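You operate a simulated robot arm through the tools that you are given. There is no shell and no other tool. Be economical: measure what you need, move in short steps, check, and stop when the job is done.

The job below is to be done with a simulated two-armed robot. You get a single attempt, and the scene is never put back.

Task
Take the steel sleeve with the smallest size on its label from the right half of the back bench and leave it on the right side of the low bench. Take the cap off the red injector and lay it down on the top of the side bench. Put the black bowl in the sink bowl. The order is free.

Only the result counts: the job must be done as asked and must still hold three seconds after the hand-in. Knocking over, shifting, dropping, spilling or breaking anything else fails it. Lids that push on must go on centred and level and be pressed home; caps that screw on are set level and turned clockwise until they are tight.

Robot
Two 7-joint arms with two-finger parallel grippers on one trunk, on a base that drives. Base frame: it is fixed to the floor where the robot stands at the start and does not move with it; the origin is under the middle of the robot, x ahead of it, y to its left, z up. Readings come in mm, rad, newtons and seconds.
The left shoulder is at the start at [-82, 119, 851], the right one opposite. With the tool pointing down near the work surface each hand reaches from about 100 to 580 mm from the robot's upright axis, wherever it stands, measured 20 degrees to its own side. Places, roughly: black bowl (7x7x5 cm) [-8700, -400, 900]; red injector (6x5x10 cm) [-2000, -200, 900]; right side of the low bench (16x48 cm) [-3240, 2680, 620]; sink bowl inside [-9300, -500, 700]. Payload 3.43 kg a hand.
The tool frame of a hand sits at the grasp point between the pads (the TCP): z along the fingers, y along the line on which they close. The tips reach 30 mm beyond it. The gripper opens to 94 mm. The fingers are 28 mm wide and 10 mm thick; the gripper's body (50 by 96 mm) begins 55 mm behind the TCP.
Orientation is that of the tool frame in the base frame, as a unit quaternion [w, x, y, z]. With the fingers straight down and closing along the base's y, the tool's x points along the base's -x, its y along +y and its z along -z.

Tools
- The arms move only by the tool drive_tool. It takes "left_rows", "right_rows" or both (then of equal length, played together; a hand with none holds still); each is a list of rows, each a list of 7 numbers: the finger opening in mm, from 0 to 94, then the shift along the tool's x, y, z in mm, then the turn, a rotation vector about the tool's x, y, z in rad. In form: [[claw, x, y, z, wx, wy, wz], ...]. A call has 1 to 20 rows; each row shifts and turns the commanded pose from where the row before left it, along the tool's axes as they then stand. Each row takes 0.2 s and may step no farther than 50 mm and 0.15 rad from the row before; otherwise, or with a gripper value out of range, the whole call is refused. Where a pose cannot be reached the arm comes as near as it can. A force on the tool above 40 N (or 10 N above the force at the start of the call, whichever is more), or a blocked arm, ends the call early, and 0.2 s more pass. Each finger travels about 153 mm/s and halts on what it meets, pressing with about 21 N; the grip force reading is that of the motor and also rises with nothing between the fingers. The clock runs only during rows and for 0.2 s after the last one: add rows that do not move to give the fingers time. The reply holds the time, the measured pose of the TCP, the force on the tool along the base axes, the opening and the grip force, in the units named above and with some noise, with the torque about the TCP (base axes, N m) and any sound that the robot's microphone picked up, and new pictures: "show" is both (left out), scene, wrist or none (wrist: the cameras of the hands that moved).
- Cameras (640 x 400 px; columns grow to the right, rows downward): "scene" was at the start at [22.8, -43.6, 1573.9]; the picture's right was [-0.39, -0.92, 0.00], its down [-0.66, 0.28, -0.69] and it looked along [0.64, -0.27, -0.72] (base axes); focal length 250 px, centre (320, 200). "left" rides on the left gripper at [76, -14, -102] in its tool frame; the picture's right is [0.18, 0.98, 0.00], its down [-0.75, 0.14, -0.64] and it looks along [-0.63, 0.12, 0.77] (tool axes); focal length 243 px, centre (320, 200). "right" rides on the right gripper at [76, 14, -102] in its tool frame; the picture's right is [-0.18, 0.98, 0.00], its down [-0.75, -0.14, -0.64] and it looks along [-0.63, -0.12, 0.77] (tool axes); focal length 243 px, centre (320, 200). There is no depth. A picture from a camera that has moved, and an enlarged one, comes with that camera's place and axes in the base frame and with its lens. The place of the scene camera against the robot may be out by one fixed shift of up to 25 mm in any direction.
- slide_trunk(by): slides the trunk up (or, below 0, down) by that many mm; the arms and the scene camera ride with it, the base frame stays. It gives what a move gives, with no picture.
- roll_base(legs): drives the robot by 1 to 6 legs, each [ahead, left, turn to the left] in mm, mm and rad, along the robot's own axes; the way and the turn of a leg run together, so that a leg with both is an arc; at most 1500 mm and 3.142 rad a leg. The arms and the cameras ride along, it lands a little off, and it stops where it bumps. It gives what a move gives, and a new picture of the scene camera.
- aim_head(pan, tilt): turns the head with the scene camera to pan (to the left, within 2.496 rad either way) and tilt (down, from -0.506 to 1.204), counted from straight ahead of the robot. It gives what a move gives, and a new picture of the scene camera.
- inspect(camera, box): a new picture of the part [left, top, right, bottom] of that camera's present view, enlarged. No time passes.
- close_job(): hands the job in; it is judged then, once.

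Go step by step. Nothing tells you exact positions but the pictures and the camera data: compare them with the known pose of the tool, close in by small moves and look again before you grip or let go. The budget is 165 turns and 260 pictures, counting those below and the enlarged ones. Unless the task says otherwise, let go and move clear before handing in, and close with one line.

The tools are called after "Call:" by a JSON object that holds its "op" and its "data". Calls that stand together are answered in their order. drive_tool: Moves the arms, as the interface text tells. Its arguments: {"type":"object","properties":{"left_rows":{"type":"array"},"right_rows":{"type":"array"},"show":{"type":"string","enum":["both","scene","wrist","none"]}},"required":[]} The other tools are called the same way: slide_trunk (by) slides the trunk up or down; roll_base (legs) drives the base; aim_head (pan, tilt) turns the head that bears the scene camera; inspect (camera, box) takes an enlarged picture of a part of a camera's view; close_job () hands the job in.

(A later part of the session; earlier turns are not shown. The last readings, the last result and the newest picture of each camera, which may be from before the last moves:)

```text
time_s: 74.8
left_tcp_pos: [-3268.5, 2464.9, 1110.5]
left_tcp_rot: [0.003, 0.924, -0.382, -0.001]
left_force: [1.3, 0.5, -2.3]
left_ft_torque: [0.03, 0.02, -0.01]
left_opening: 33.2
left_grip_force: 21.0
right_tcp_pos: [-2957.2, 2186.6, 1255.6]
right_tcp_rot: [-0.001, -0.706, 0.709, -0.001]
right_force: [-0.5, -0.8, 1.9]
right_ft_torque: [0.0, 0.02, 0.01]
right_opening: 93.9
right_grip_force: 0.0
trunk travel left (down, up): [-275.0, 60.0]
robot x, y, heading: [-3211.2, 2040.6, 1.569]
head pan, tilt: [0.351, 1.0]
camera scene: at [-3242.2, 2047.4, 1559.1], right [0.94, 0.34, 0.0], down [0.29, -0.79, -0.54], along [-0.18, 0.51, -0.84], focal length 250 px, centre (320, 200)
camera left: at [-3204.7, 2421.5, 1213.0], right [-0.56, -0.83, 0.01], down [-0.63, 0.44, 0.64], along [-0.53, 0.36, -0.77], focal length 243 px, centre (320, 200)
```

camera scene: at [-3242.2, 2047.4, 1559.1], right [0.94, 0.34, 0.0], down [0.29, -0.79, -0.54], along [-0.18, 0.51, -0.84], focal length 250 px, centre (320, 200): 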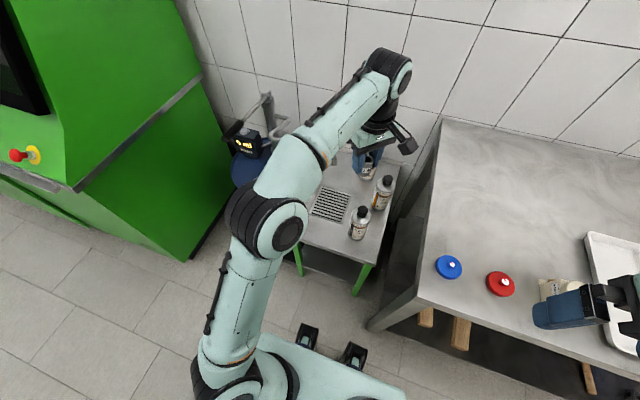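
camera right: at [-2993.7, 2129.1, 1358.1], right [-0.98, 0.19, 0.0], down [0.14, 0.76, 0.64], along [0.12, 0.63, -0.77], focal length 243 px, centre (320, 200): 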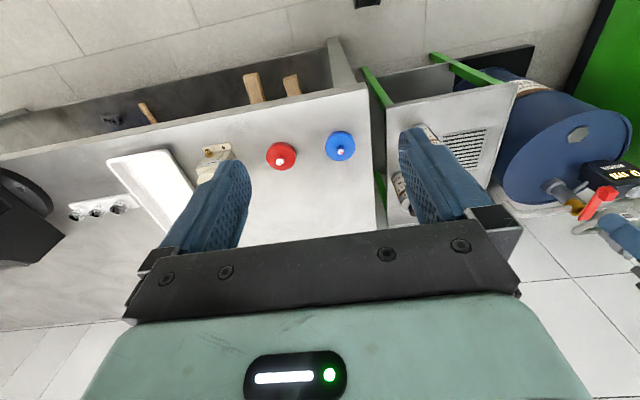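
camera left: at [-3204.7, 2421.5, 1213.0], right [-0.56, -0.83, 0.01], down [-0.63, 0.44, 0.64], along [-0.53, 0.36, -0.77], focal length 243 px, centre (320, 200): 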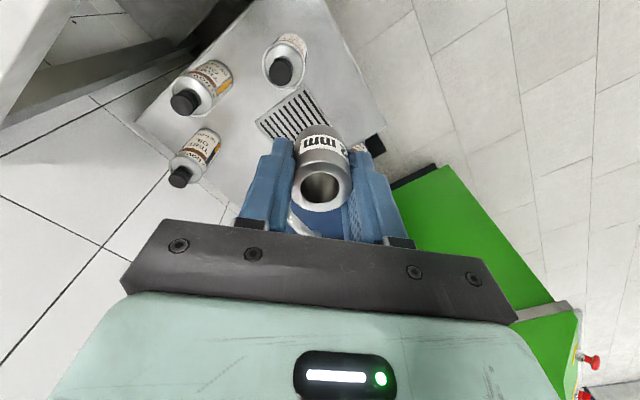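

Front bottle confirmed at about [-3238, 2513]. Moving the hand over [-3178, 2460], then lowering the trunk.

Call:
{"op": "drive_tool", "data": {"left_rows": [[20, 34, -30, 0, 0, 0, 0], [20, 33, -30, 0, 0, 0, 0], [20, 0, 0, 0, 0, 0, 0]], "show": "none"}}

Call:
{"op": "slide_trunk", "data": {"by": -200}}

Call:
{"op": "drive_tool", "data": {"left_rows": [[20, 0, 0, 30, 0, 0, 0], [20, 0, 0, 30, 0, 0, 0], [20, 0, 0, 0, 0, 0, 0]], "show": "both"}}

```text
time_s: 75.6
left_tcp_pos: [-3180.3, 2457.4, 1109.3]
left_tcp_rot: [0.002, 0.924, -0.383, 0.001]
left_force: [-0.3, 0.0, -2.2]
left_ft_torque: [-0.01, -0.05, -0.02]
left_opening: 33.3
left_grip_force: 21.1
right_tcp_pos: [-2957.7, 2186.9, 1256.3]
right_tcp_rot: [0.0, -0.706, 0.708, -0.002]
right_force: [-0.1, -0.1, -0.4]
right_ft_torque: [0.01, -0.01, -0.02]
right_opening: 94.3
right_grip_force: 0.1
trunk travel left (down, up): [-275.0, 60.0]
robot x, y, heading: [-3211.6, 2038.2, 1.577]
head pan, tilt: [0.351, 1.0]
```

```text
time_s: 77.8
left_tcp_pos: [-3179.2, 2456.7, 911.4]
left_tcp_rot: [0.0, 0.924, -0.383, 0.0]
left_force: [-0.4, 0.1, -1.8]
left_ft_torque: [0.03, 0.03, 0.0]
left_opening: 33.1
left_grip_force: 21.1
right_tcp_pos: [-2957.3, 2183.9, 1055.6]
right_tcp_rot: [-0.001, -0.706, 0.708, 0.0]
right_force: [0.4, -1.1, 0.0]
right_ft_torque: [0.04, 0.03, 0.04]
right_opening: 93.9
right_grip_force: 0.1
trunk travel left (down, up): [-75.0, 260.0]
robot x, y, heading: [-3206.9, 2036.2, 1.566]
head pan, tilt: [0.351, 1.0]
```

```text
time_s: 78.6
left_tcp_pos: [-3180.4, 2459.2, 848.5]
left_tcp_rot: [0.002, 0.924, -0.382, -0.001]
left_force: [-0.1, -1.1, -2.0]
left_ft_torque: [0.05, -0.02, 0.03]
left_opening: 33.4
left_grip_force: 21.0
right_tcp_pos: [-2956.1, 2187.0, 1055.0]
right_tcp_rot: [0.0, -0.706, 0.708, -0.002]
right_force: [0.2, -0.3, -0.2]
right_ft_torque: [0.02, 0.02, -0.02]
right_opening: 93.9
right_grip_force: 0.0
trunk travel left (down, up): [-75.0, 260.0]
robot x, y, heading: [-3209.8, 2039.7, 1.57]
head pan, tilt: [0.351, 1.0]
camera scene: at [-3241.9, 2076.9, 1353.1], right [0.94, 0.34, 0.0], down [0.29, -0.79, -0.54], along [-0.19, 0.51, -0.84], focal length 250 px, centre (320, 200)
camera left: at [-3115.9, 2415.1, 951.5], right [-0.57, -0.82, 0.0], down [-0.63, 0.44, 0.64], along [-0.53, 0.36, -0.77], focal length 243 px, centre (320, 200)
```

scene: 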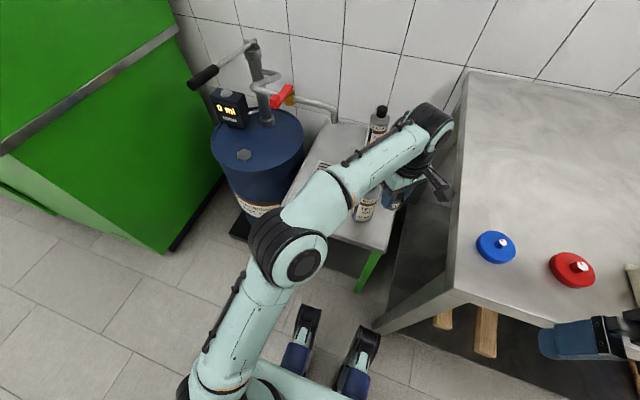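
left: 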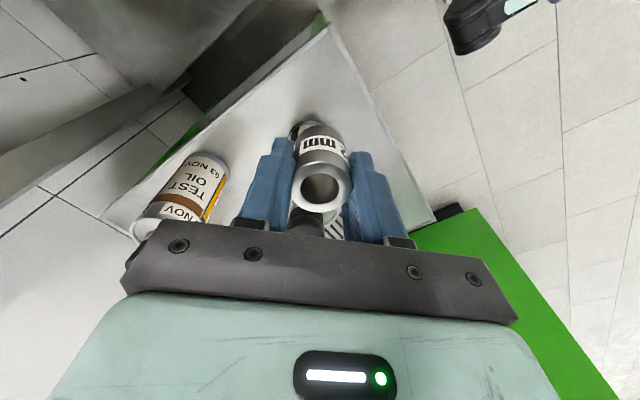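

The corner of the bench is at [-3141, 2423], so the sleeve is well placed. Descending in steps.

Call:
{"op": "drive_tool", "data": {"left_rows": [[20, 0, 0, 30, 0, 0, 0], [20, 0, 0, 30, 0, 0, 0], [20, 0, 0, 30, 0, 0, 0], [20, 0, 0, 30, 0, 0, 0], [20, 0, 0, 30, 0, 0, 0], [20, 0, 0, 10, 0, 0, 0], [20, 0, 0, 0, 0, 0, 0]], "show": "both"}}

```text
time_s: 80.2
left_tcp_pos: [-3179.3, 2458.1, 690.9]
left_tcp_rot: [0.003, 0.924, -0.382, -0.001]
left_force: [-0.4, 0.3, -1.9]
left_ft_torque: [0.0, -0.01, -0.06]
left_opening: 32.8
left_grip_force: 21.2
right_tcp_pos: [-2957.6, 2186.7, 1055.7]
right_tcp_rot: [-0.001, -0.706, 0.708, -0.001]
right_force: [0.4, 0.0, 0.1]
right_ft_torque: [0.01, -0.03, 0.02]
right_opening: 94.1
right_grip_force: 0.0
trunk travel left (down, up): [-75.0, 260.0]
robot x, y, heading: [-3207.5, 2037.7, 1.572]
head pan, tilt: [0.351, 1.0]
camera scene: at [-3242.1, 2076.9, 1353.1], right [0.94, 0.34, 0.0], down [0.29, -0.79, -0.54], along [-0.18, 0.51, -0.84], focal length 250 px, centre (320, 200)
camera left: at [-3115.2, 2414.9, 792.8], right [-0.57, -0.82, 0.0], down [-0.63, 0.44, 0.64], along [-0.53, 0.36, -0.77], focal length 243 px, centre (320, 200)
```

scene: 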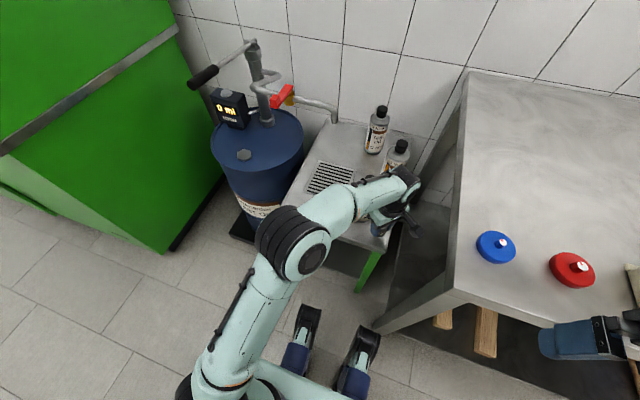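
left: 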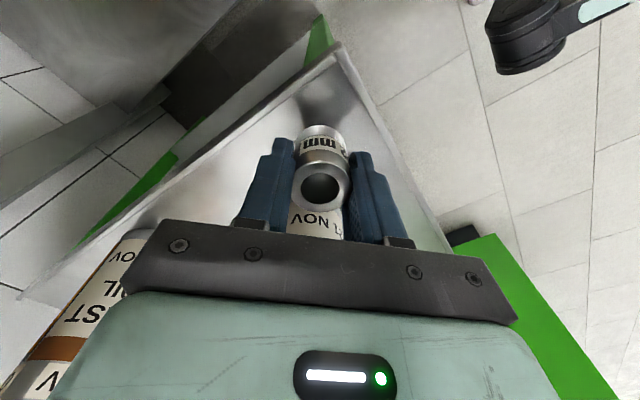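

Call:
{"op": "drive_tool", "data": {"left_rows": [[20, 0, 0, 12, 0, 0, 0], [20, 0, 0, 8, 0, 0, 0], [20, 0, 0, 4, 0, 0, 0], [20, 0, 0, 0, 0, 0, 0]], "show": "wrist"}}

Call:
{"op": "drive_tool", "data": {"left_rows": [[20, 0, 0, 3, 0, 0, 0], [20, 0, 0, 0, 0, 0, 0]], "show": "none"}}

```text
time_s: 81.2
left_tcp_pos: [-3180.7, 2458.5, 665.1]
left_tcp_rot: [0.002, 0.924, -0.384, 0.0]
left_force: [0.3, -0.1, -3.0]
left_ft_torque: [0.0, -0.02, 0.01]
left_opening: 32.9
left_grip_force: 20.8
right_tcp_pos: [-2956.7, 2186.4, 1056.0]
right_tcp_rot: [-0.001, -0.706, 0.708, -0.001]
right_force: [-0.8, 0.3, 0.6]
right_ft_torque: [0.04, -0.01, -0.03]
right_opening: 94.3
right_grip_force: 0.1
trunk travel left (down, up): [-75.0, 260.0]
robot x, y, heading: [-3208.5, 2036.5, 1.568]
head pan, tilt: [0.351, 1.0]
camera left: at [-3115.9, 2414.4, 768.0], right [-0.57, -0.82, 0.0], down [-0.63, 0.44, 0.64], along [-0.53, 0.36, -0.77], focal length 243 px, centre (320, 200)
```

left: 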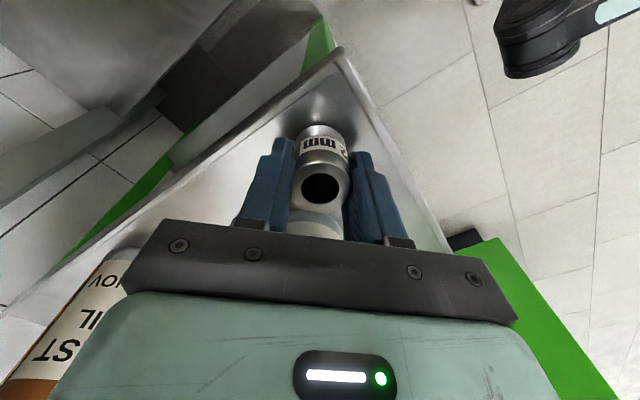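

```text
time_s: 81.8
left_tcp_pos: [-3179.0, 2458.5, 663.2]
left_tcp_rot: [0.002, 0.924, -0.384, 0.0]
left_force: [1.2, 0.3, -1.8]
left_ft_torque: [0.01, -0.01, 0.02]
left_opening: 33.4
left_grip_force: 20.9
right_tcp_pos: [-2956.7, 2185.2, 1055.8]
right_tcp_rot: [-0.002, -0.705, 0.709, -0.001]
right_force: [-0.2, 0.1, -0.6]
right_ft_torque: [0.02, 0.01, -0.02]
right_opening: 93.8
right_grip_force: 0.0
trunk travel left (down, up): [-75.0, 260.0]
robot x, y, heading: [-3212.1, 2036.9, 1.567]
head pan, tilt: [0.351, 1.0]
```

Call:
{"op": "drive_tool", "data": {"left_rows": [[20, 0, 0, 2, 0, 0, 0], [20, 0, 0, 0, 0, 0, 0]], "show": "none"}}

Call:
{"op": "drive_tool", "data": {"left_rows": [[20, 0, 0, 2, 0, 0, 0], [20, 0, 0, 0, 0, 0, 0]], "show": "none"}}

```text
time_s: 82.4
left_tcp_pos: [-3178.8, 2460.4, 661.7]
left_tcp_rot: [-0.001, 0.924, -0.383, 0.001]
left_force: [-3.1, -1.0, 15.6]
left_ft_torque: [0.09, 0.17, 0.05]
left_opening: 33.1
left_grip_force: 21.2
right_tcp_pos: [-2957.2, 2186.2, 1055.4]
right_tcp_rot: [0.0, -0.705, 0.709, 0.0]
right_force: [-0.1, -0.4, 0.8]
right_ft_torque: [0.0, 0.02, 0.01]
right_opening: 94.3
right_grip_force: 0.0
trunk travel left (down, up): [-75.0, 260.0]
robot x, y, heading: [-3213.9, 2038.1, 1.565]
head pan, tilt: [0.351, 1.0]
```

```text
time_s: 83.0
left_tcp_pos: [-3178.9, 2458.1, 659.0]
left_tcp_rot: [0.001, 0.924, -0.383, 0.0]
left_force: [-2.9, -2.8, 14.5]
left_ft_torque: [0.01, -0.01, -0.02]
left_opening: 33.3
left_grip_force: 21.2
right_tcp_pos: [-2957.6, 2186.2, 1057.3]
right_tcp_rot: [-0.001, -0.705, 0.709, -0.001]
right_force: [0.1, -1.1, 0.4]
right_ft_torque: [0.03, 0.02, 0.0]
right_opening: 94.0
right_grip_force: 0.0
trunk travel left (down, up): [-75.0, 260.0]
robot x, y, heading: [-3208.8, 2038.7, 1.568]
head pan, tilt: [0.351, 1.0]
```

The sleeve is touching the bench. Opening slightly and withdrawing straight up.

Call:
{"op": "drive_tool", "data": {"left_rows": [[55, 0, 0, 0, 0, 0, 0], [55, 0, 0, 0, 0, 0, 0], [55, 0, 0, -25, 0, 0, 0], [55, 0, 0, -40, 0, 0, 0], [55, 0, 0, -45, 0, 0, 0], [55, 0, 0, -45, 0, 0, 0], [55, 0, 0, -45, 0, 0, 0], [55, 0, 0, 0, 0, 0, 0]], "show": "wrist"}}

```text
time_s: 84.8
left_tcp_pos: [-3177.4, 2459.4, 859.3]
left_tcp_rot: [0.002, 0.924, -0.383, 0.0]
left_force: [0.0, -1.1, -0.7]
left_ft_torque: [-0.02, 0.01, -0.02]
left_opening: 54.9
left_grip_force: 0.0
right_tcp_pos: [-2956.3, 2186.4, 1055.6]
right_tcp_rot: [-0.002, -0.706, 0.708, -0.001]
right_force: [0.0, 0.5, 0.5]
right_ft_torque: [-0.01, -0.05, 0.06]
right_opening: 94.1
right_grip_force: 0.0
trunk travel left (down, up): [-75.0, 260.0]
robot x, y, heading: [-3210.9, 2035.2, 1.572]
head pan, tilt: [0.351, 1.0]
camera left: at [-3114.1, 2415.3, 961.5], right [-0.57, -0.82, 0.0], down [-0.63, 0.44, 0.64], along [-0.53, 0.36, -0.77], focal length 243 px, centre (320, 200)
```

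left: 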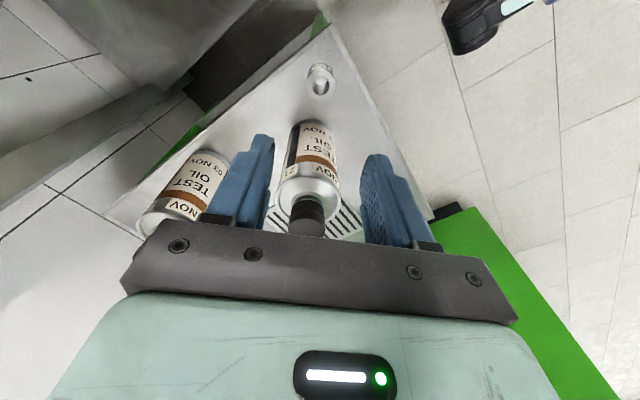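

Sleeve stands upright on the right side of the low bench. Raising the trunk, squaring the hand and heading for the side bench.

Call:
{"op": "slide_trunk", "data": {"by": 200}}

Call:
{"op": "drive_tool", "data": {"left_rows": [[94, 0, 0, -40, 0, 0, 0.131], [94, 0, 0, 0, 0, 0, 0.131], [94, 0, 0, 0, 0, 0, 0.131], [94, 0, 0, 0, 0, 0, 0.131], [94, 0, 0, 0, 0, 0, 0.131], [94, 0, 0, 0, 0, 0, 0.131], [94, 0, 40, 0, 0, 0, 0], [94, 0, 40, 0, 0, 0, 0], [94, 0, 0, 0, 0, 0, 0]], "show": "none"}}

Call:
{"op": "roll_base", "data": {"legs": [[-700, 0, 0], [0, -1100, 0], [0, 0, 3.14]]}}

Call:
{"op": "aim_head", "data": {"pan": 0.0, "tilt": 0.6}}

```text
time_s: 86.9
left_tcp_pos: [-3179.9, 2459.5, 1059.4]
left_tcp_rot: [0.002, 0.924, -0.383, 0.001]
left_force: [-0.1, -1.0, -0.5]
left_ft_torque: [0.0, -0.05, 0.01]
left_opening: 55.1
left_grip_force: 0.0
right_tcp_pos: [-2957.4, 2185.7, 1256.1]
right_tcp_rot: [-0.001, -0.706, 0.708, -0.001]
right_force: [0.1, -0.4, 0.0]
right_ft_torque: [-0.01, 0.02, -0.03]
right_opening: 94.0
right_grip_force: 0.0
trunk travel left (down, up): [-275.0, 60.0]
robot x, y, heading: [-3214.3, 2037.7, 1.567]
head pan, tilt: [0.351, 1.0]
```

```text
time_s: 88.9
left_tcp_pos: [-3258.9, 2459.8, 1099.3]
left_tcp_rot: [-0.002, -0.707, 0.708, -0.001]
left_force: [0.0, 0.7, 0.4]
left_ft_torque: [0.01, 0.02, 0.01]
left_opening: 94.0
left_grip_force: 0.0
right_tcp_pos: [-2956.0, 2185.6, 1254.2]
right_tcp_rot: [-0.002, -0.705, 0.709, -0.001]
right_force: [0.1, 0.3, 1.0]
right_ft_torque: [-0.02, 0.02, -0.02]
right_opening: 94.0
right_grip_force: 0.0
trunk travel left (down, up): [-275.0, 60.0]
robot x, y, heading: [-3209.3, 2033.9, 1.564]
head pan, tilt: [0.351, 1.0]
```

```text
time_s: 109.7
left_tcp_pos: [-2069.7, 900.6, 1099.1]
left_tcp_rot: [0.0, 0.72, 0.694, 0.002]
left_force: [-0.5, -0.3, -0.2]
left_ft_torque: [0.01, 0.0, 0.0]
left_opening: 94.1
left_grip_force: 0.0
right_tcp_pos: [-2362.6, 1183.8, 1255.9]
right_tcp_rot: [-0.001, 0.72, 0.694, 0.002]
right_force: [0.9, -0.3, -0.8]
right_ft_torque: [0.03, 0.0, 0.05]
right_opening: 93.8
right_grip_force: 0.1
trunk travel left (down, up): [-275.0, 60.0]
robot x, y, heading: [-2100.6, 1321.9, -1.611]
head pan, tilt: [0.351, 1.0]
camera scene: at [-2086.9, 1289.3, 1559.1], right [-0.95, -0.31, 0.0], down [-0.26, 0.8, -0.54], along [0.17, -0.51, -0.84], focal length 250 px, centre (320, 200)
```

scene: 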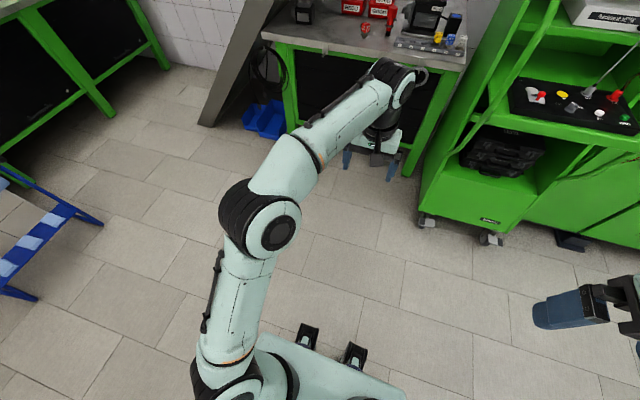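

```text
time_s: 110.6
left_tcp_pos: [-2070.1, 900.1, 1099.4]
left_tcp_rot: [-0.001, 0.72, 0.694, 0.002]
left_force: [-0.2, -0.4, 0.0]
left_ft_torque: [-0.03, -0.01, 0.03]
left_opening: 94.2
left_grip_force: 0.0
right_tcp_pos: [-2363.0, 1183.7, 1254.9]
right_tcp_rot: [-0.001, 0.721, 0.693, 0.001]
right_force: [-0.5, -0.3, 0.3]
right_ft_torque: [-0.02, -0.01, -0.02]
right_opening: 93.9
right_grip_force: 0.0
trunk travel left (down, up): [-275.0, 60.0]
robot x, y, heading: [-2103.4, 1322.9, -1.607]
head pan, tilt: [0.0, 0.6]
camera scene: at [-2111.6, 1267.3, 1591.1], right [-1.0, 0.04, 0.0], down [0.02, 0.57, -0.82], along [-0.03, -0.82, -0.57], focal length 250 px, centre (320, 200)
```

scene: 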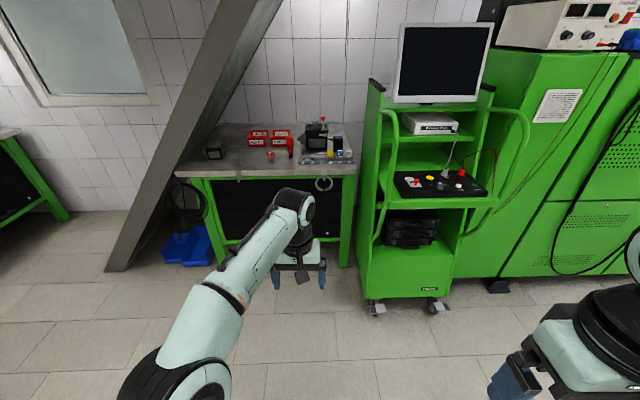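

Call:
{"op": "inspect", "data": {"camera": "scene", "box": [175, 100, 365, 215]}}

```text
3.37 times, centred on (270, 158) of scene
camera zoom: at [-2111.6, 1267.3, 1591.1], right [-1.0, 0.04, 0.0], down [0.02, 0.57, -0.82], along [-0.03, -0.82, -0.57], focal length 840 px, centre (488, 343)
```

zoom: 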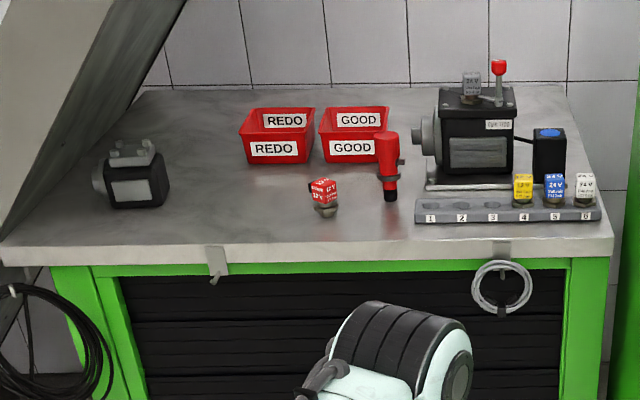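

The red injector stands at about [-1970, -250], next to the trays. Driving closer for a look.

Call:
{"op": "roll_base", "data": {"legs": [[0, 0, 0.038], [900, 130, 0]]}}

Call:
{"op": "aim_head", "data": {"pan": 0.0, "tilt": 0.8}}

```text
time_s: 115.8
left_tcp_pos: [-1924.0, -6.5, 1100.2]
left_tcp_rot: [-0.001, 0.706, 0.708, 0.002]
left_force: [0.0, -0.8, -0.3]
left_ft_torque: [-0.01, 0.0, 0.0]
left_opening: 93.9
left_grip_force: 0.0
right_tcp_pos: [-2227.2, 264.2, 1255.1]
right_tcp_rot: [-0.002, 0.707, 0.708, 0.001]
right_force: [0.0, -0.4, 0.0]
right_ft_torque: [-0.03, 0.02, 0.05]
right_opening: 93.8
right_grip_force: 0.0
trunk travel left (down, up): [-275.0, 60.0]
robot x, y, heading: [-1971.4, 415.5, -1.567]
head pan, tilt: [0.0, 0.6]
camera scene: at [-1980.4, 358.6, 1591.1], right [-1.0, 0.0, 0.0], down [0.0, 0.56, -0.83], along [0.0, -0.83, -0.56], focal length 250 px, centre (320, 200)
```

scene: 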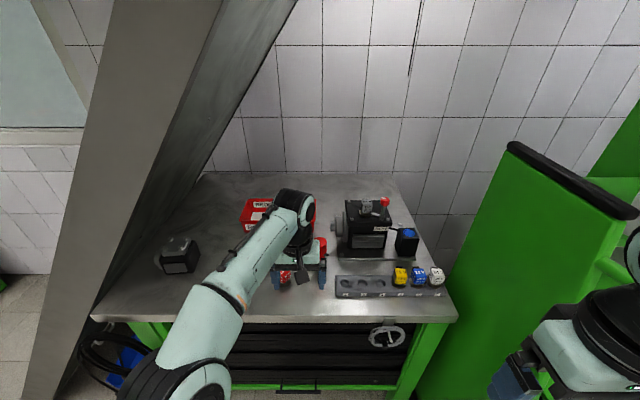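

```text
time_s: 116.5
left_tcp_pos: [-1923.8, -6.6, 1099.6]
left_tcp_rot: [-0.001, 0.706, 0.708, 0.002]
left_force: [-0.2, -0.1, 0.0]
left_ft_torque: [0.03, -0.01, 0.03]
left_opening: 94.2
left_grip_force: 0.0
right_tcp_pos: [-2227.9, 265.3, 1255.3]
right_tcp_rot: [-0.001, 0.707, 0.707, 0.0]
right_force: [-0.8, 0.2, 0.5]
right_ft_torque: [0.01, -0.01, -0.02]
right_opening: 94.1
right_grip_force: 0.1
trunk travel left (down, up): [-275.0, 60.0]
robot x, y, heading: [-1974.3, 416.0, -1.568]
head pan, tilt: [0.0, 0.799]
camera scene: at [-1980.5, 366.5, 1574.3], right [-1.0, 0.0, 0.0], down [0.0, 0.72, -0.7], along [0.0, -0.7, -0.72], focal length 250 px, centre (320, 200)
```

scene: 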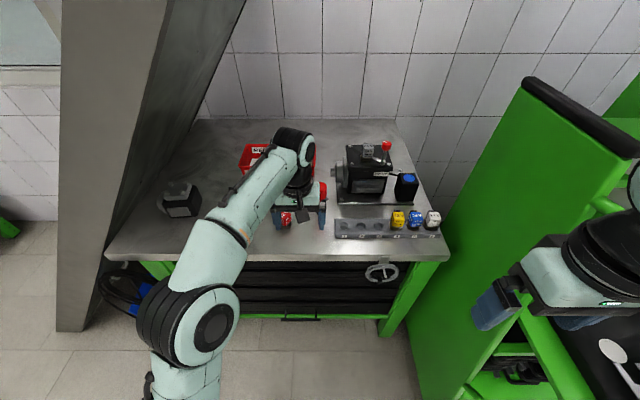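

Call:
{"op": "drive_tool", "data": {"left_rows": [[94, 0, 0, 0, 0, 0, 0]], "show": "wrist"}}

Call:
{"op": "drive_tool", "data": {"right_rows": [[94, 0, 0, 0, 0, 0, 0]], "show": "wrist"}}

```text
time_s: 116.9
left_tcp_pos: [-1923.2, -5.9, 1098.9]
left_tcp_rot: [-0.001, 0.706, 0.708, 0.001]
left_force: [-0.4, 0.2, -0.8]
left_ft_torque: [-0.01, -0.03, 0.0]
left_opening: 94.1
left_grip_force: 0.1
right_tcp_pos: [-2226.6, 265.3, 1255.7]
right_tcp_rot: [-0.001, 0.707, 0.707, 0.001]
right_force: [0.3, 0.3, -0.3]
right_ft_torque: [-0.03, 0.03, 0.02]
right_opening: 93.9
right_grip_force: 0.0
trunk travel left (down, up): [-275.0, 60.0]
robot x, y, heading: [-1971.9, 412.6, -1.568]
head pan, tilt: [0.0, 0.799]
camera left: at [-1938.6, 69.2, 1202.2], right [0.98, 0.19, 0.0], down [0.14, -0.76, 0.64], along [0.12, -0.63, -0.77], focal length 243 px, centre (320, 200)
```

left: 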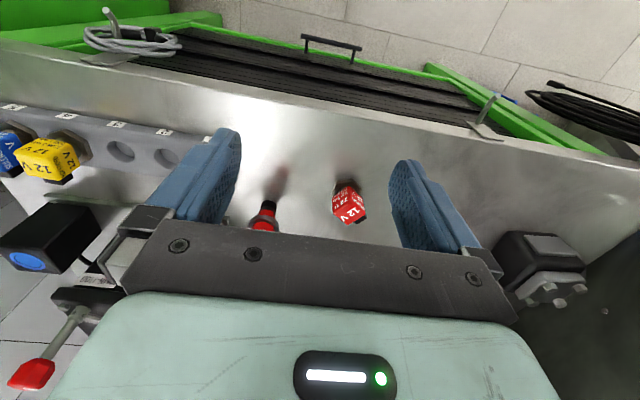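

```text
time_s: 117.3
left_tcp_pos: [-1923.6, -5.4, 1099.3]
left_tcp_rot: [0.0, 0.706, 0.708, 0.002]
left_force: [0.7, 0.5, 0.1]
left_ft_torque: [0.0, 0.0, -0.03]
left_opening: 94.0
left_grip_force: 0.0
right_tcp_pos: [-2227.8, 265.7, 1256.7]
right_tcp_rot: [-0.001, 0.707, 0.707, 0.002]
right_force: [-0.7, -0.3, -0.8]
right_ft_torque: [0.03, -0.04, -0.01]
right_opening: 94.0
right_grip_force: 0.1
trunk travel left (down, up): [-275.0, 60.0]
robot x, y, heading: [-1971.1, 412.1, -1.568]
head pan, tilt: [0.0, 0.799]
camera right: at [-2212.8, 341.2, 1358.0], right [0.98, -0.18, 0.0], down [-0.14, -0.76, 0.64], along [-0.12, -0.63, -0.77], focal length 243 px, centre (320, 200)
```

right: 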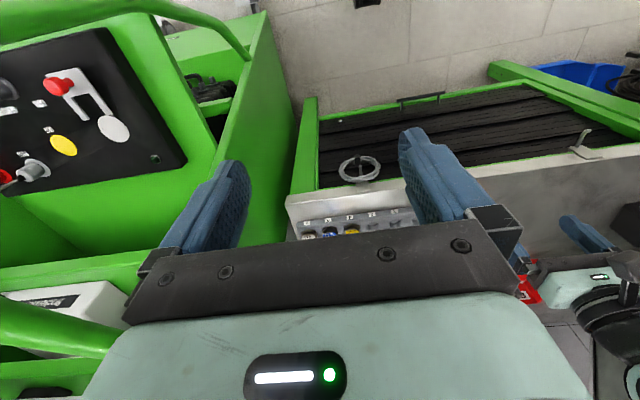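

Call:
{"op": "inspect", "data": {"camera": "left", "box": [220, 150, 390, 250]}}

Call:
{"op": "drive_tool", "data": {"right_rows": [[94, 0, 45, 0, 0, 0, 0], [94, 0, 45, 0, 0, 0, 0], [94, 0, 45, 0, 0, 0, 0], [94, 0, 0, 0, 0, 0, 0]], "left_rows": [[94, 0, 45, 0, 0, 0, 0], [94, 0, 45, 0, 0, 0, 0], [94, 0, 30, 0, 0, 0, 0], [94, 0, 0, 0, 0, 0, 0]], "show": "both"}}

```text
3.76 times, centred on (305, 200) of left
camera zoom: at [-1938.6, 69.2, 1202.2], right [0.98, 0.19, 0.0], down [0.14, -0.76, 0.64], along [0.12, -0.63, -0.77], focal length 913 px, centre (376, 200)
```

zoom: 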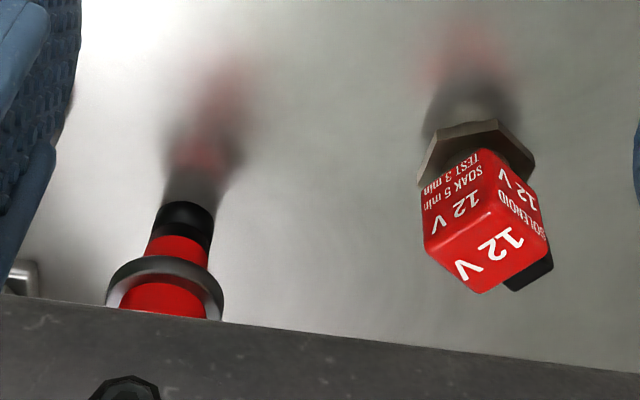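

```text
time_s: 118.3
left_tcp_pos: [-1802.1, -5.4, 1098.5]
left_tcp_rot: [0.0, 0.707, 0.708, 0.002]
left_force: [-0.4, 0.4, 0.2]
left_ft_torque: [0.0, 0.01, -0.01]
left_opening: 94.0
left_grip_force: 0.1
right_tcp_pos: [-2093.8, 267.1, 1257.3]
right_tcp_rot: [-0.001, 0.706, 0.708, 0.001]
right_force: [0.3, -1.1, 0.1]
right_ft_torque: [-0.02, -0.02, 0.0]
right_opening: 93.7
right_grip_force: 0.1
trunk travel left (down, up): [-275.0, 60.0]
robot x, y, heading: [-1974.6, 416.3, -1.562]
head pan, tilt: [0.0, 0.799]
camera scene: at [-1981.4, 366.9, 1574.3], right [-1.0, 0.0, 0.0], down [0.0, 0.72, -0.7], along [0.0, -0.7, -0.72], focal length 250 px, centre (320, 200)
camera right: at [-2080.5, 343.8, 1359.2], right [0.98, -0.18, 0.0], down [-0.14, -0.76, 0.64], along [-0.12, -0.63, -0.77], focal length 243 px, centre (320, 200)
camera left: at [-1817.3, 69.8, 1201.9], right [0.98, 0.19, 0.0], down [0.14, -0.76, 0.64], along [0.12, -0.63, -0.77], focal length 243 px, centre (320, 200)
```

scene: 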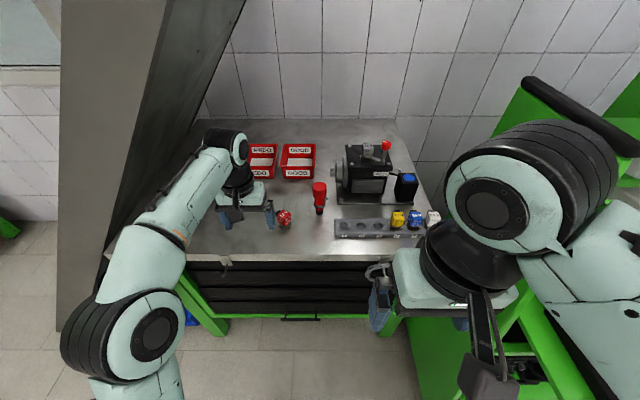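
right: 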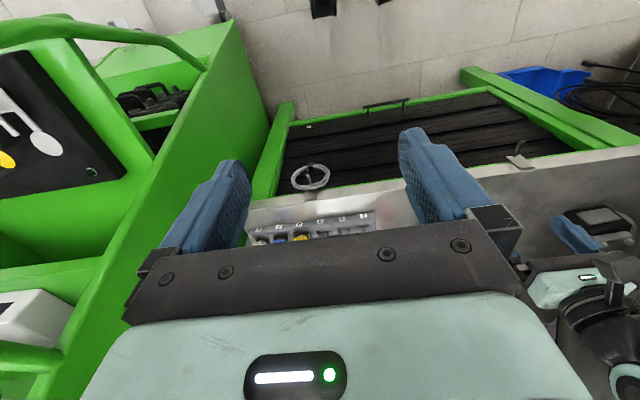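
left: 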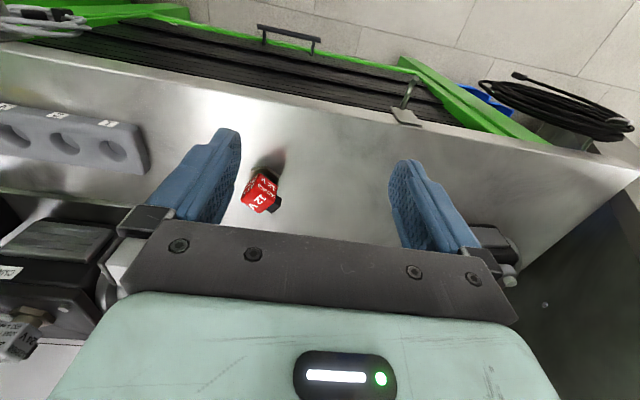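

Call:
{"op": "inspect", "data": {"camera": "scene", "box": [250, 160, 390, 245]}}

```text
4.57 times, centred on (320, 202) of scene
camera zoom: at [-1981.4, 366.9, 1574.3], right [-1.0, 0.0, 0.0], down [0.0, 0.72, -0.7], along [0.0, -0.7, -0.72], focal length 1141 px, centre (320, 189)
```

zoom: 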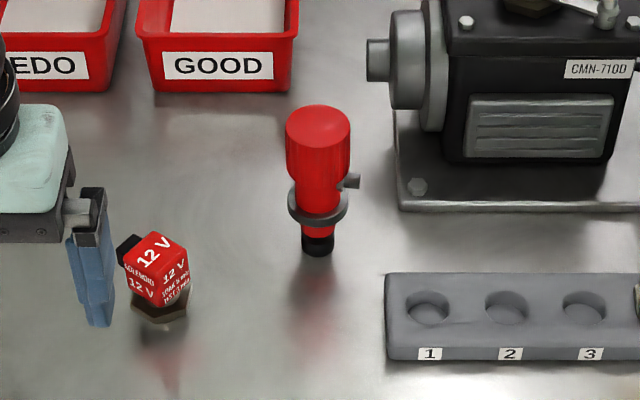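

The injector stands nose-down at about [-1979, -224], with a wide red cap on top of a grey collar. I'll drive in and look at it closer with the left wrist camera.

Call:
{"op": "roll_base", "data": {"legs": [[120, 0, 0]]}}

Call:
{"op": "drive_tool", "data": {"left_rows": [[94, 0, -35, 0, 0, 0, 0], [94, 0, -35, 0, 0, 0, 0], [94, 0, -35, 0, 0, 0, 0], [94, 0, 0, 0, 0, 0, 0]], "show": "wrist"}}

Call:
{"op": "inspect", "data": {"camera": "scene", "box": [260, 180, 400, 265]}}

```text
time_s: 119.5
left_tcp_pos: [-1801.6, -126.3, 1100.3]
left_tcp_rot: [0.0, 0.706, 0.708, 0.003]
left_force: [-0.1, 0.2, 0.2]
left_ft_torque: [0.02, -0.01, 0.0]
left_opening: 93.9
left_grip_force: 0.1
right_tcp_pos: [-2094.0, 148.7, 1257.3]
right_tcp_rot: [-0.001, 0.706, 0.708, 0.001]
right_force: [0.8, -0.3, -0.2]
right_ft_torque: [-0.03, -0.02, 0.02]
right_opening: 94.2
right_grip_force: 0.2
trunk travel left (down, up): [-275.0, 60.0]
robot x, y, heading: [-1972.2, 295.9, -1.565]
head pan, tilt: [0.0, 0.799]
camera scene: at [-1980.1, 246.4, 1574.2], right [-1.0, 0.0, 0.0], down [0.0, 0.72, -0.7], along [0.0, -0.7, -0.72], focal length 250 px, centre (320, 200)
```

scene: 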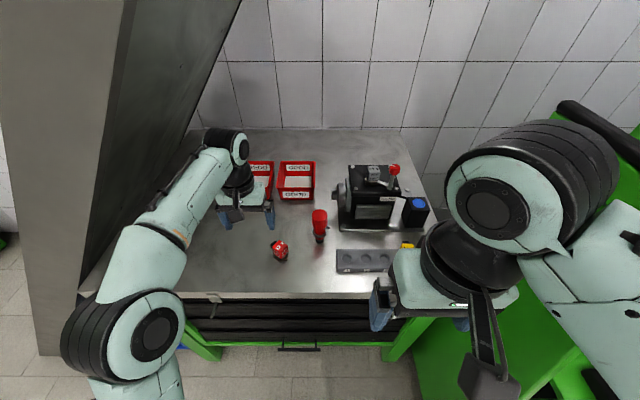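

```text
time_s: 120.5
left_tcp_pos: [-1903.5, -126.9, 1098.4]
left_tcp_rot: [0.0, 0.706, 0.708, 0.001]
left_force: [0.1, 0.6, 0.4]
left_ft_torque: [0.01, 0.05, -0.04]
left_opening: 94.3
left_grip_force: 0.1
right_tcp_pos: [-2094.4, 147.3, 1257.7]
right_tcp_rot: [-0.001, 0.706, 0.708, 0.0]
right_force: [0.1, -0.8, 0.4]
right_ft_torque: [-0.02, -0.01, -0.02]
right_opening: 94.0
right_grip_force: 0.1
trunk travel left (down, up): [-275.0, 60.0]
robot x, y, heading: [-1972.8, 294.6, -1.567]
head pan, tilt: [0.0, 0.799]
camera left: at [-1920.3, -51.3, 1200.9], right [0.98, 0.19, 0.0], down [0.14, -0.76, 0.64], along [0.12, -0.63, -0.77], focal length 243 px, centre (320, 200)
```

left: 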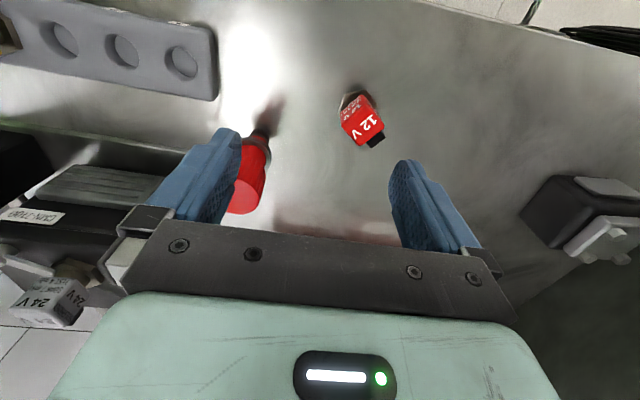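

```text
4.57 times, centred on (330, 222) of scene
camera zoom: at [-1979.5, 246.5, 1574.3], right [-1.0, 0.0, 0.0], down [0.0, 0.72, -0.7], along [0.0, -0.7, -0.72], focal length 1141 px, centre (274, 97)
```

zoom: 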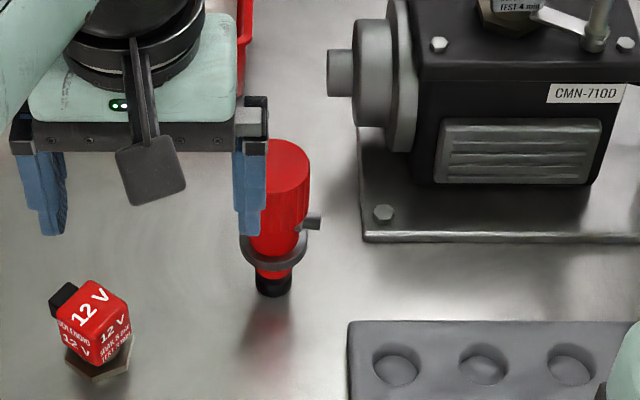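

Call:
{"op": "inspect", "data": {"camera": "left", "box": [200, 100, 320, 225]}}

```text
3.20 times, centred on (260, 162) of left
camera zoom: at [-1920.3, -51.3, 1200.9], right [0.98, 0.19, 0.0], down [0.14, -0.76, 0.64], along [0.12, -0.63, -0.77], focal length 776 px, centre (512, 320)
```

zoom: 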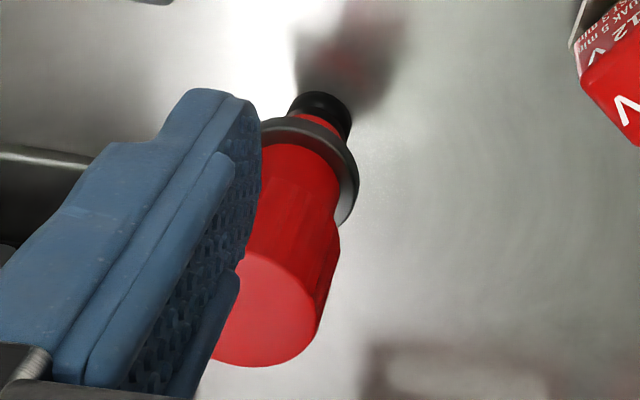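

I can't yet tell whether the cap is the red top or the black tip at the bottom. I'll pull back and tilt the hand to get a horizontal view.

Call:
{"op": "drive_tool", "data": {"left_rows": [[94, 40, 0, 0, 0, 0, 0], [94, 40, 0, 0, 0, 0, 0], [94, 0, 0, 30, 0, -0.13, 0], [94, 0, 0, 0, 0, -0.13, 0], [94, 0, 0, 0, 0, -0.13, 0], [94, 0, 0, 0, 0, -0.13, 0], [94, 0, 0, 0, 0, -0.13, 0], [94, 0, 0, 0, 0, -0.13, 0], [94, 0, 0, 0, 0, 0, 0]], "show": "wrist"}}

```text
time_s: 122.5
left_tcp_pos: [-1906.7, -46.6, 1069.4]
left_tcp_rot: [0.269, 0.654, 0.654, -0.267]
left_force: [-0.3, 0.4, -0.1]
left_ft_torque: [0.02, -0.01, 0.01]
left_opening: 93.8
left_grip_force: 0.2
right_tcp_pos: [-2094.4, 147.1, 1256.9]
right_tcp_rot: [-0.001, 0.707, 0.707, 0.001]
right_force: [0.4, 0.0, -0.3]
right_ft_torque: [0.01, 0.01, -0.01]
right_opening: 94.1
right_grip_force: 0.0
trunk travel left (down, up): [-275.0, 60.0]
robot x, y, heading: [-1969.3, 294.9, -1.569]
head pan, tilt: [0.0, 0.799]
camera left: at [-1921.7, 79.4, 1088.4], right [0.98, 0.13, -0.13], down [0.14, -0.09, 0.99], along [0.12, -0.99, -0.1], focal length 243 px, centre (320, 200)
```

left: 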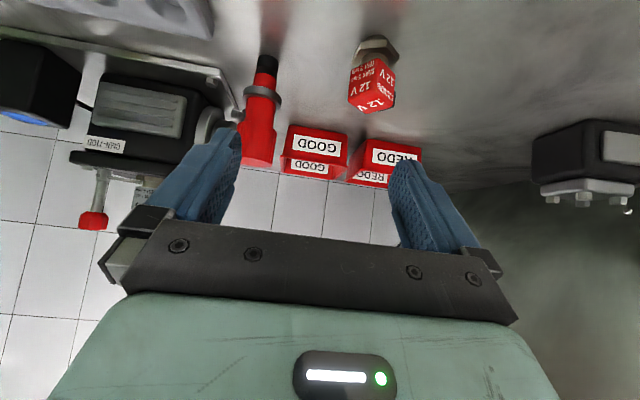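

Call:
{"op": "inspect", "data": {"camera": "left", "box": [220, 45, 300, 175]}}

```text
3.08 times, centred on (260, 110) of left
camera zoom: at [-1921.7, 79.4, 1088.4], right [0.98, 0.13, -0.13], down [0.14, -0.09, 0.99], along [0.12, -0.99, -0.1], focal length 746 px, centre (505, 477)
```

zoom: 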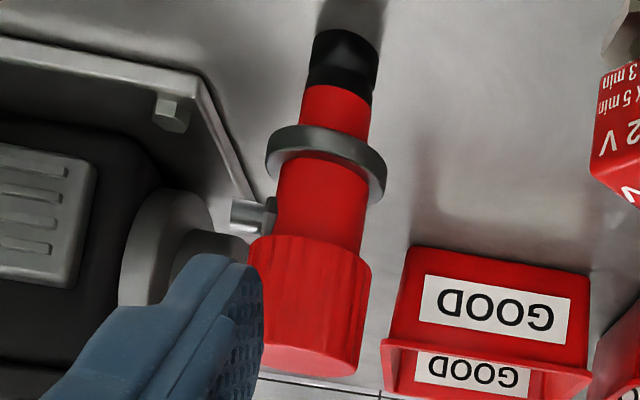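

The cap is the ribbed red top (about z 990–1024) over a 34 mm body, with a collar at z ~955 and a side nipple toward -x. To hold the body from the front with the camera on top, a hand must roll about 180°; I'll test that with the right hand in free air.

Call:
{"op": "drive_tool", "data": {"right_rows": [[94, 0, 0, 0, 0, 0, 0.15], [94, 0, 0, 0, 0, 0, 0.15], [94, 0, 0, 0, 0, 0, 0.15], [94, 0, 0, 0, 0, 0, 0.15], [94, 0, 0, 0, 0, 0, 0.15], [94, 0, 0, 0, 0, 0, 0.15], [94, 0, 0, 0, 0, 0, 0.15], [94, 0, 0, 0, 0, 0, 0.15], [94, 0, 0, 0, 0, 0, 0.15], [94, 0, 0, 0, 0, 0, 0.15], [94, 0, 0, 0, 0, 0, 0.15], [94, 0, 0, 0, 0, 0, 0.15], [94, 0, 0, 0, 0, 0, 0.15], [94, 0, 0, 0, 0, 0, 0.15], [94, 0, 0, 0, 0, 0, 0.15], [94, 0, 0, 0, 0, 0, 0.15], [94, 0, 0, 0, 0, 0, 0.15], [94, 0, 0, 0, 0, 0, 0.15], [94, 0, 0, 0, 0, 0, 0.15], [94, 0, 0, 0, 0, 0, 0.15]], "show": "scene"}}

```text
time_s: 126.7
left_tcp_pos: [-1905.8, -46.0, 1069.5]
left_tcp_rot: [0.269, 0.653, 0.655, -0.267]
left_force: [0.2, 0.0, -0.5]
left_ft_torque: [-0.01, 0.02, 0.02]
left_opening: 94.0
left_grip_force: 0.0
right_tcp_pos: [-2093.8, 147.5, 1257.6]
right_tcp_rot: [-0.001, 0.755, -0.656, 0.0]
right_force: [0.0, -0.3, -0.5]
right_ft_torque: [-0.04, -0.04, -0.01]
right_opening: 94.3
right_grip_force: 0.1
trunk travel left (down, up): [-275.0, 60.0]
robot x, y, heading: [-1970.9, 296.4, -1.569]
head pan, tilt: [0.0, 0.799]
camera scene: at [-1980.1, 246.5, 1574.3], right [-1.0, 0.0, 0.0], down [0.0, 0.72, -0.7], along [0.0, -0.7, -0.72], focal length 250 px, centre (320, 200)
```

scene: 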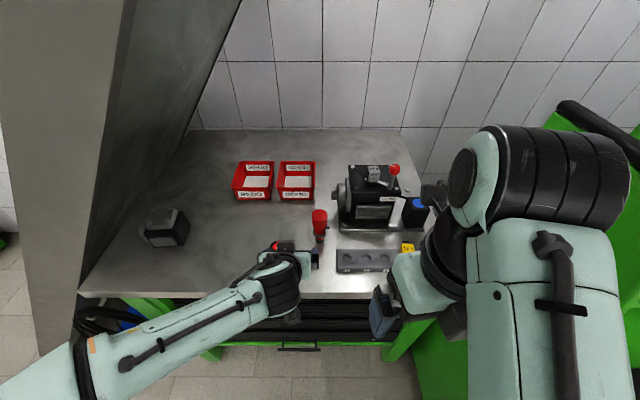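

Roll of 180° works. Plan: right hand from the front, camera up, holds the slim lower body below the collar (z ~929, pitched 10°); the left hand takes the cap from above. Straightening the left hand and tilting the right one in free air.

Call:
{"op": "drive_tool", "data": {"left_rows": [[94, 0, 0, 0, 0, 0.13, 0], [94, 0, 0, 0, 0, 0.13, 0], [94, 0, 0, 0, 0, 0.13, 0], [94, 0, 0, 0, 0, 0.13, 0], [94, 0, 0, 0, 0, 0.13, 0], [94, 0, 0, 0, 0, 0.13, 0], [94, 0, 40, 0, 0, 0, 0], [94, 0, 40, -30, 0, 0, 0], [94, 0, 0, -40, 0, 0, 0], [94, 0, 0, 0, 0, 0, 0], [94, 0, 0, 0, 0, 0, 0]], "right_rows": [[94, 0, 0, 0, 0, 0, 0.143], [94, 0, 0, 0, 0, 0.14, 0], [94, 0, 0, 0, 0, 0.14, 0], [94, 0, 0, 0, 0, 0.14, 0], [94, 0, 0, 0, 0, 0.14, 0], [94, 0, 0, 0, 0, 0.14, 0], [94, 0, 0, 0, 0, 0.14, 0], [94, 0, 0, 0, 0, 0.14, 0], [94, 0, 0, 0, 0, 0.14, 0], [94, 0, 0, 0, 0, 0.14, 0], [94, 0, 0, 0, 0, 0.14, 0]], "show": "both"}}

```text
time_s: 129.1
left_tcp_pos: [-1829.5, -45.6, 1141.2]
left_tcp_rot: [-0.001, 0.706, 0.708, 0.001]
left_force: [0.1, -0.1, 0.8]
left_ft_torque: [-0.02, -0.02, 0.0]
left_opening: 94.0
left_grip_force: 0.1
right_tcp_pos: [-2095.5, 147.9, 1255.9]
right_tcp_rot: [0.455, 0.541, -0.54, 0.456]
right_force: [-0.1, -0.6, 0.7]
right_ft_torque: [0.01, -0.02, 0.06]
right_opening: 93.7
right_grip_force: 0.0
trunk travel left (down, up): [-275.0, 60.0]
robot x, y, heading: [-1976.8, 296.9, -1.568]
head pan, tilt: [0.0, 0.799]
camera scene: at [-1981.4, 247.3, 1574.3], right [-1.0, 0.0, 0.0], down [0.0, 0.72, -0.7], along [0.0, -0.7, -0.72], focal length 250 px, centre (320, 200)
camera right: at [-2109.4, 236.4, 1348.6], right [-0.98, 0.03, -0.18], down [0.14, 0.76, -0.63], along [0.12, -0.65, -0.75], focal length 243 px, centre (320, 200)
camera left: at [-1844.6, 28.8, 1243.9], right [0.98, 0.19, 0.0], down [0.14, -0.75, 0.64], along [0.12, -0.63, -0.77], focal length 243 px, centre (320, 200)
```

scene: 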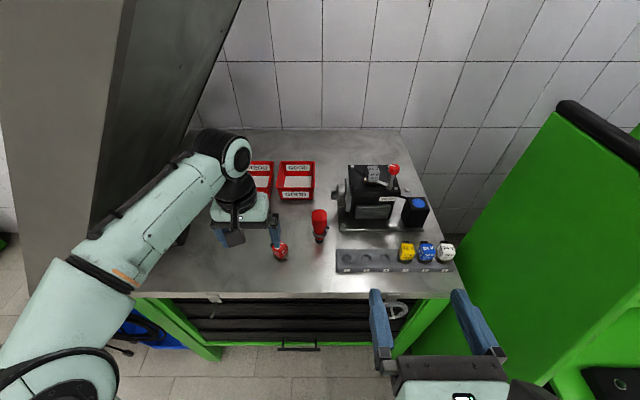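
right: 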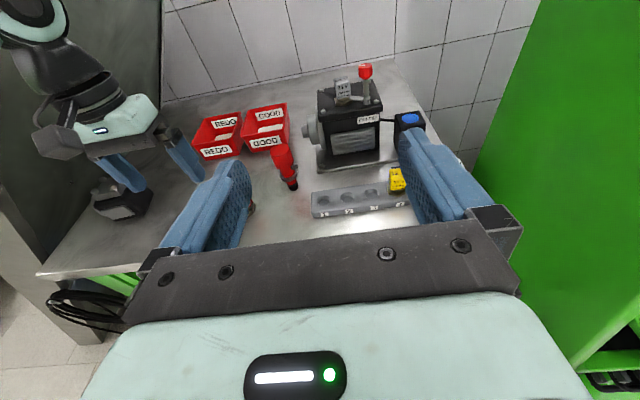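
left: 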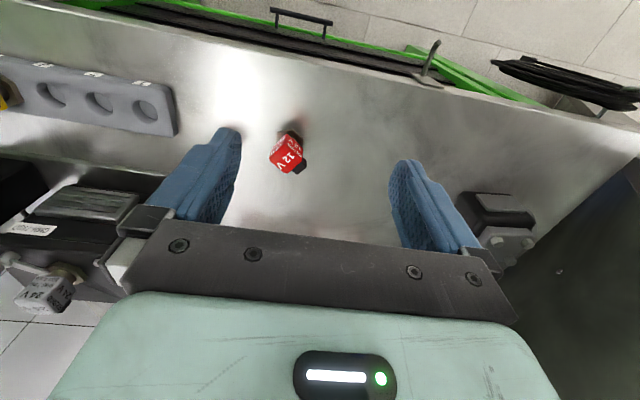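

Good view from the right hand. Bringing it down to in front of the injector at about [-1971, -100, 960].

Call:
{"op": "drive_tool", "data": {"right_rows": [[94, -27.7, -13.8, 32.7, 0, 0, 0], [94, -27.7, -13.8, 32.7, 0, 0, 0], [94, -27.7, -13.8, 32.7, 0, 0, 0], [94, -27.7, -13.8, 32.7, 0, 0, 0], [80, -27.7, -13.8, 32.7, 0, 0, 0], [70, -27.7, -13.8, 32.7, 0, 0, 0], [70, -27.7, -13.8, 32.7, 0, 0, 0], [70, -27.7, -13.8, 32.7, 0, 0, 0], [70, -27.7, -13.8, 32.7, 0, 0, 0], [70, 0, 0, 0, 0, 0, 0]], "show": "both"}}

```text
time_s: 131.3
left_tcp_pos: [-1828.1, -46.8, 1140.5]
left_tcp_rot: [0.0, 0.706, 0.708, 0.002]
left_force: [-0.3, 0.4, -0.2]
left_ft_torque: [0.01, -0.01, -0.01]
left_opening: 94.0
left_grip_force: 0.1
right_tcp_pos: [-1960.5, -106.7, 977.8]
right_tcp_rot: [0.455, 0.542, -0.54, 0.456]
right_force: [-0.2, 0.6, -0.3]
right_ft_torque: [0.0, 0.02, -0.03]
right_opening: 69.9
right_grip_force: 0.0
right hand out of reach, approached as far as the arm can: row 3, 4
trunk travel left (down, up): [-275.0, 60.0]
robot x, y, heading: [-1971.3, 293.1, -1.569]
head pan, tilt: [0.0, 0.799]
camera scene: at [-1980.2, 247.1, 1574.3], right [-1.0, 0.0, 0.0], down [0.0, 0.72, -0.7], along [0.0, -0.7, -0.72], focal length 250 px, centre (320, 200)
camera right: at [-1974.6, -17.7, 1069.9], right [-0.98, 0.03, -0.18], down [0.14, 0.76, -0.63], along [0.12, -0.65, -0.75], focal length 243 px, centre (320, 200)
```

scene: 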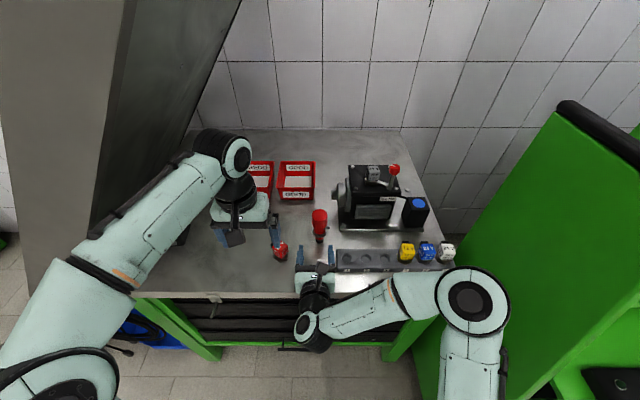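
right: 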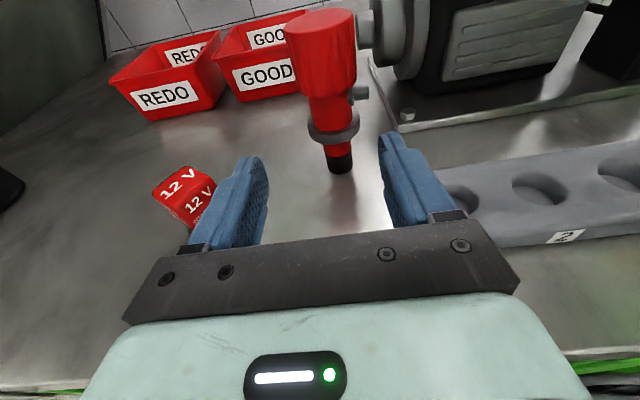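

Injector base confirmed at about [-1970, -206]. Lowering to z ~931 and advancing halfway.

Call:
{"op": "drive_tool", "data": {"right_rows": [[70, -22, 10, 4, 0, 0, 0], [70, -23, 0, 4, 0, 0, 0], [70, 4, 0, 24, 0, 0, 0], [70, 4, 0, 24, 0, 0, 0], [70, 0, 0, 0, 0, 0, 0]], "show": "both"}}

```text
time_s: 132.3
left_tcp_pos: [-1828.5, -46.8, 1140.9]
left_tcp_rot: [0.0, 0.707, 0.707, 0.002]
left_force: [0.2, 0.0, 0.0]
left_ft_torque: [0.0, -0.01, 0.01]
left_opening: 94.0
left_grip_force: 0.0
right_tcp_pos: [-1966.5, -145.4, 935.8]
right_tcp_rot: [0.456, 0.539, -0.539, 0.459]
right_force: [0.6, 2.1, 9.0]
right_ft_torque: [0.69, 0.16, -0.03]
right_opening: 70.1
right_grip_force: 0.1
trunk travel left (down, up): [-275.0, 60.0]
robot x, y, heading: [-1969.9, 297.4, -1.568]
head pan, tilt: [0.0, 0.799]
stopped in row 4 (right hand): the force on the tool passed its limit at 54 N (the readings are from after the stop); the commanded pose is now the measured one
camera scene: at [-1980.5, 246.7, 1574.3], right [-1.0, 0.0, 0.0], down [0.0, 0.72, -0.7], along [0.0, -0.7, -0.72], focal length 250 px, centre (320, 200)
camera right: at [-1982.0, -56.3, 1027.1], right [-0.98, 0.02, -0.19], down [0.14, 0.76, -0.64], along [0.12, -0.65, -0.75], focal length 243 px, centre (320, 200)
```

scene: 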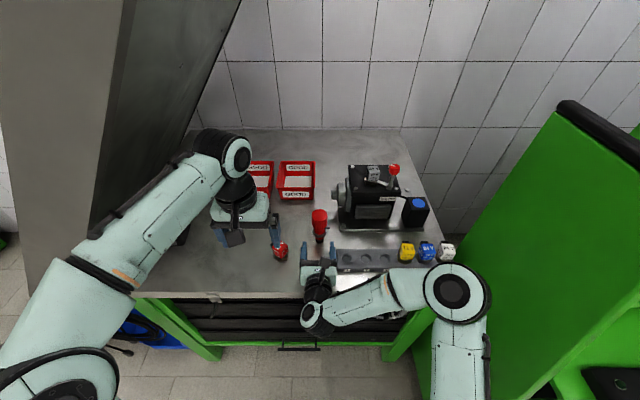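
right: 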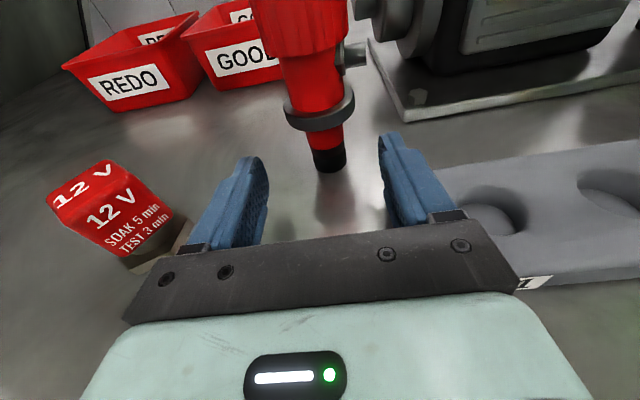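

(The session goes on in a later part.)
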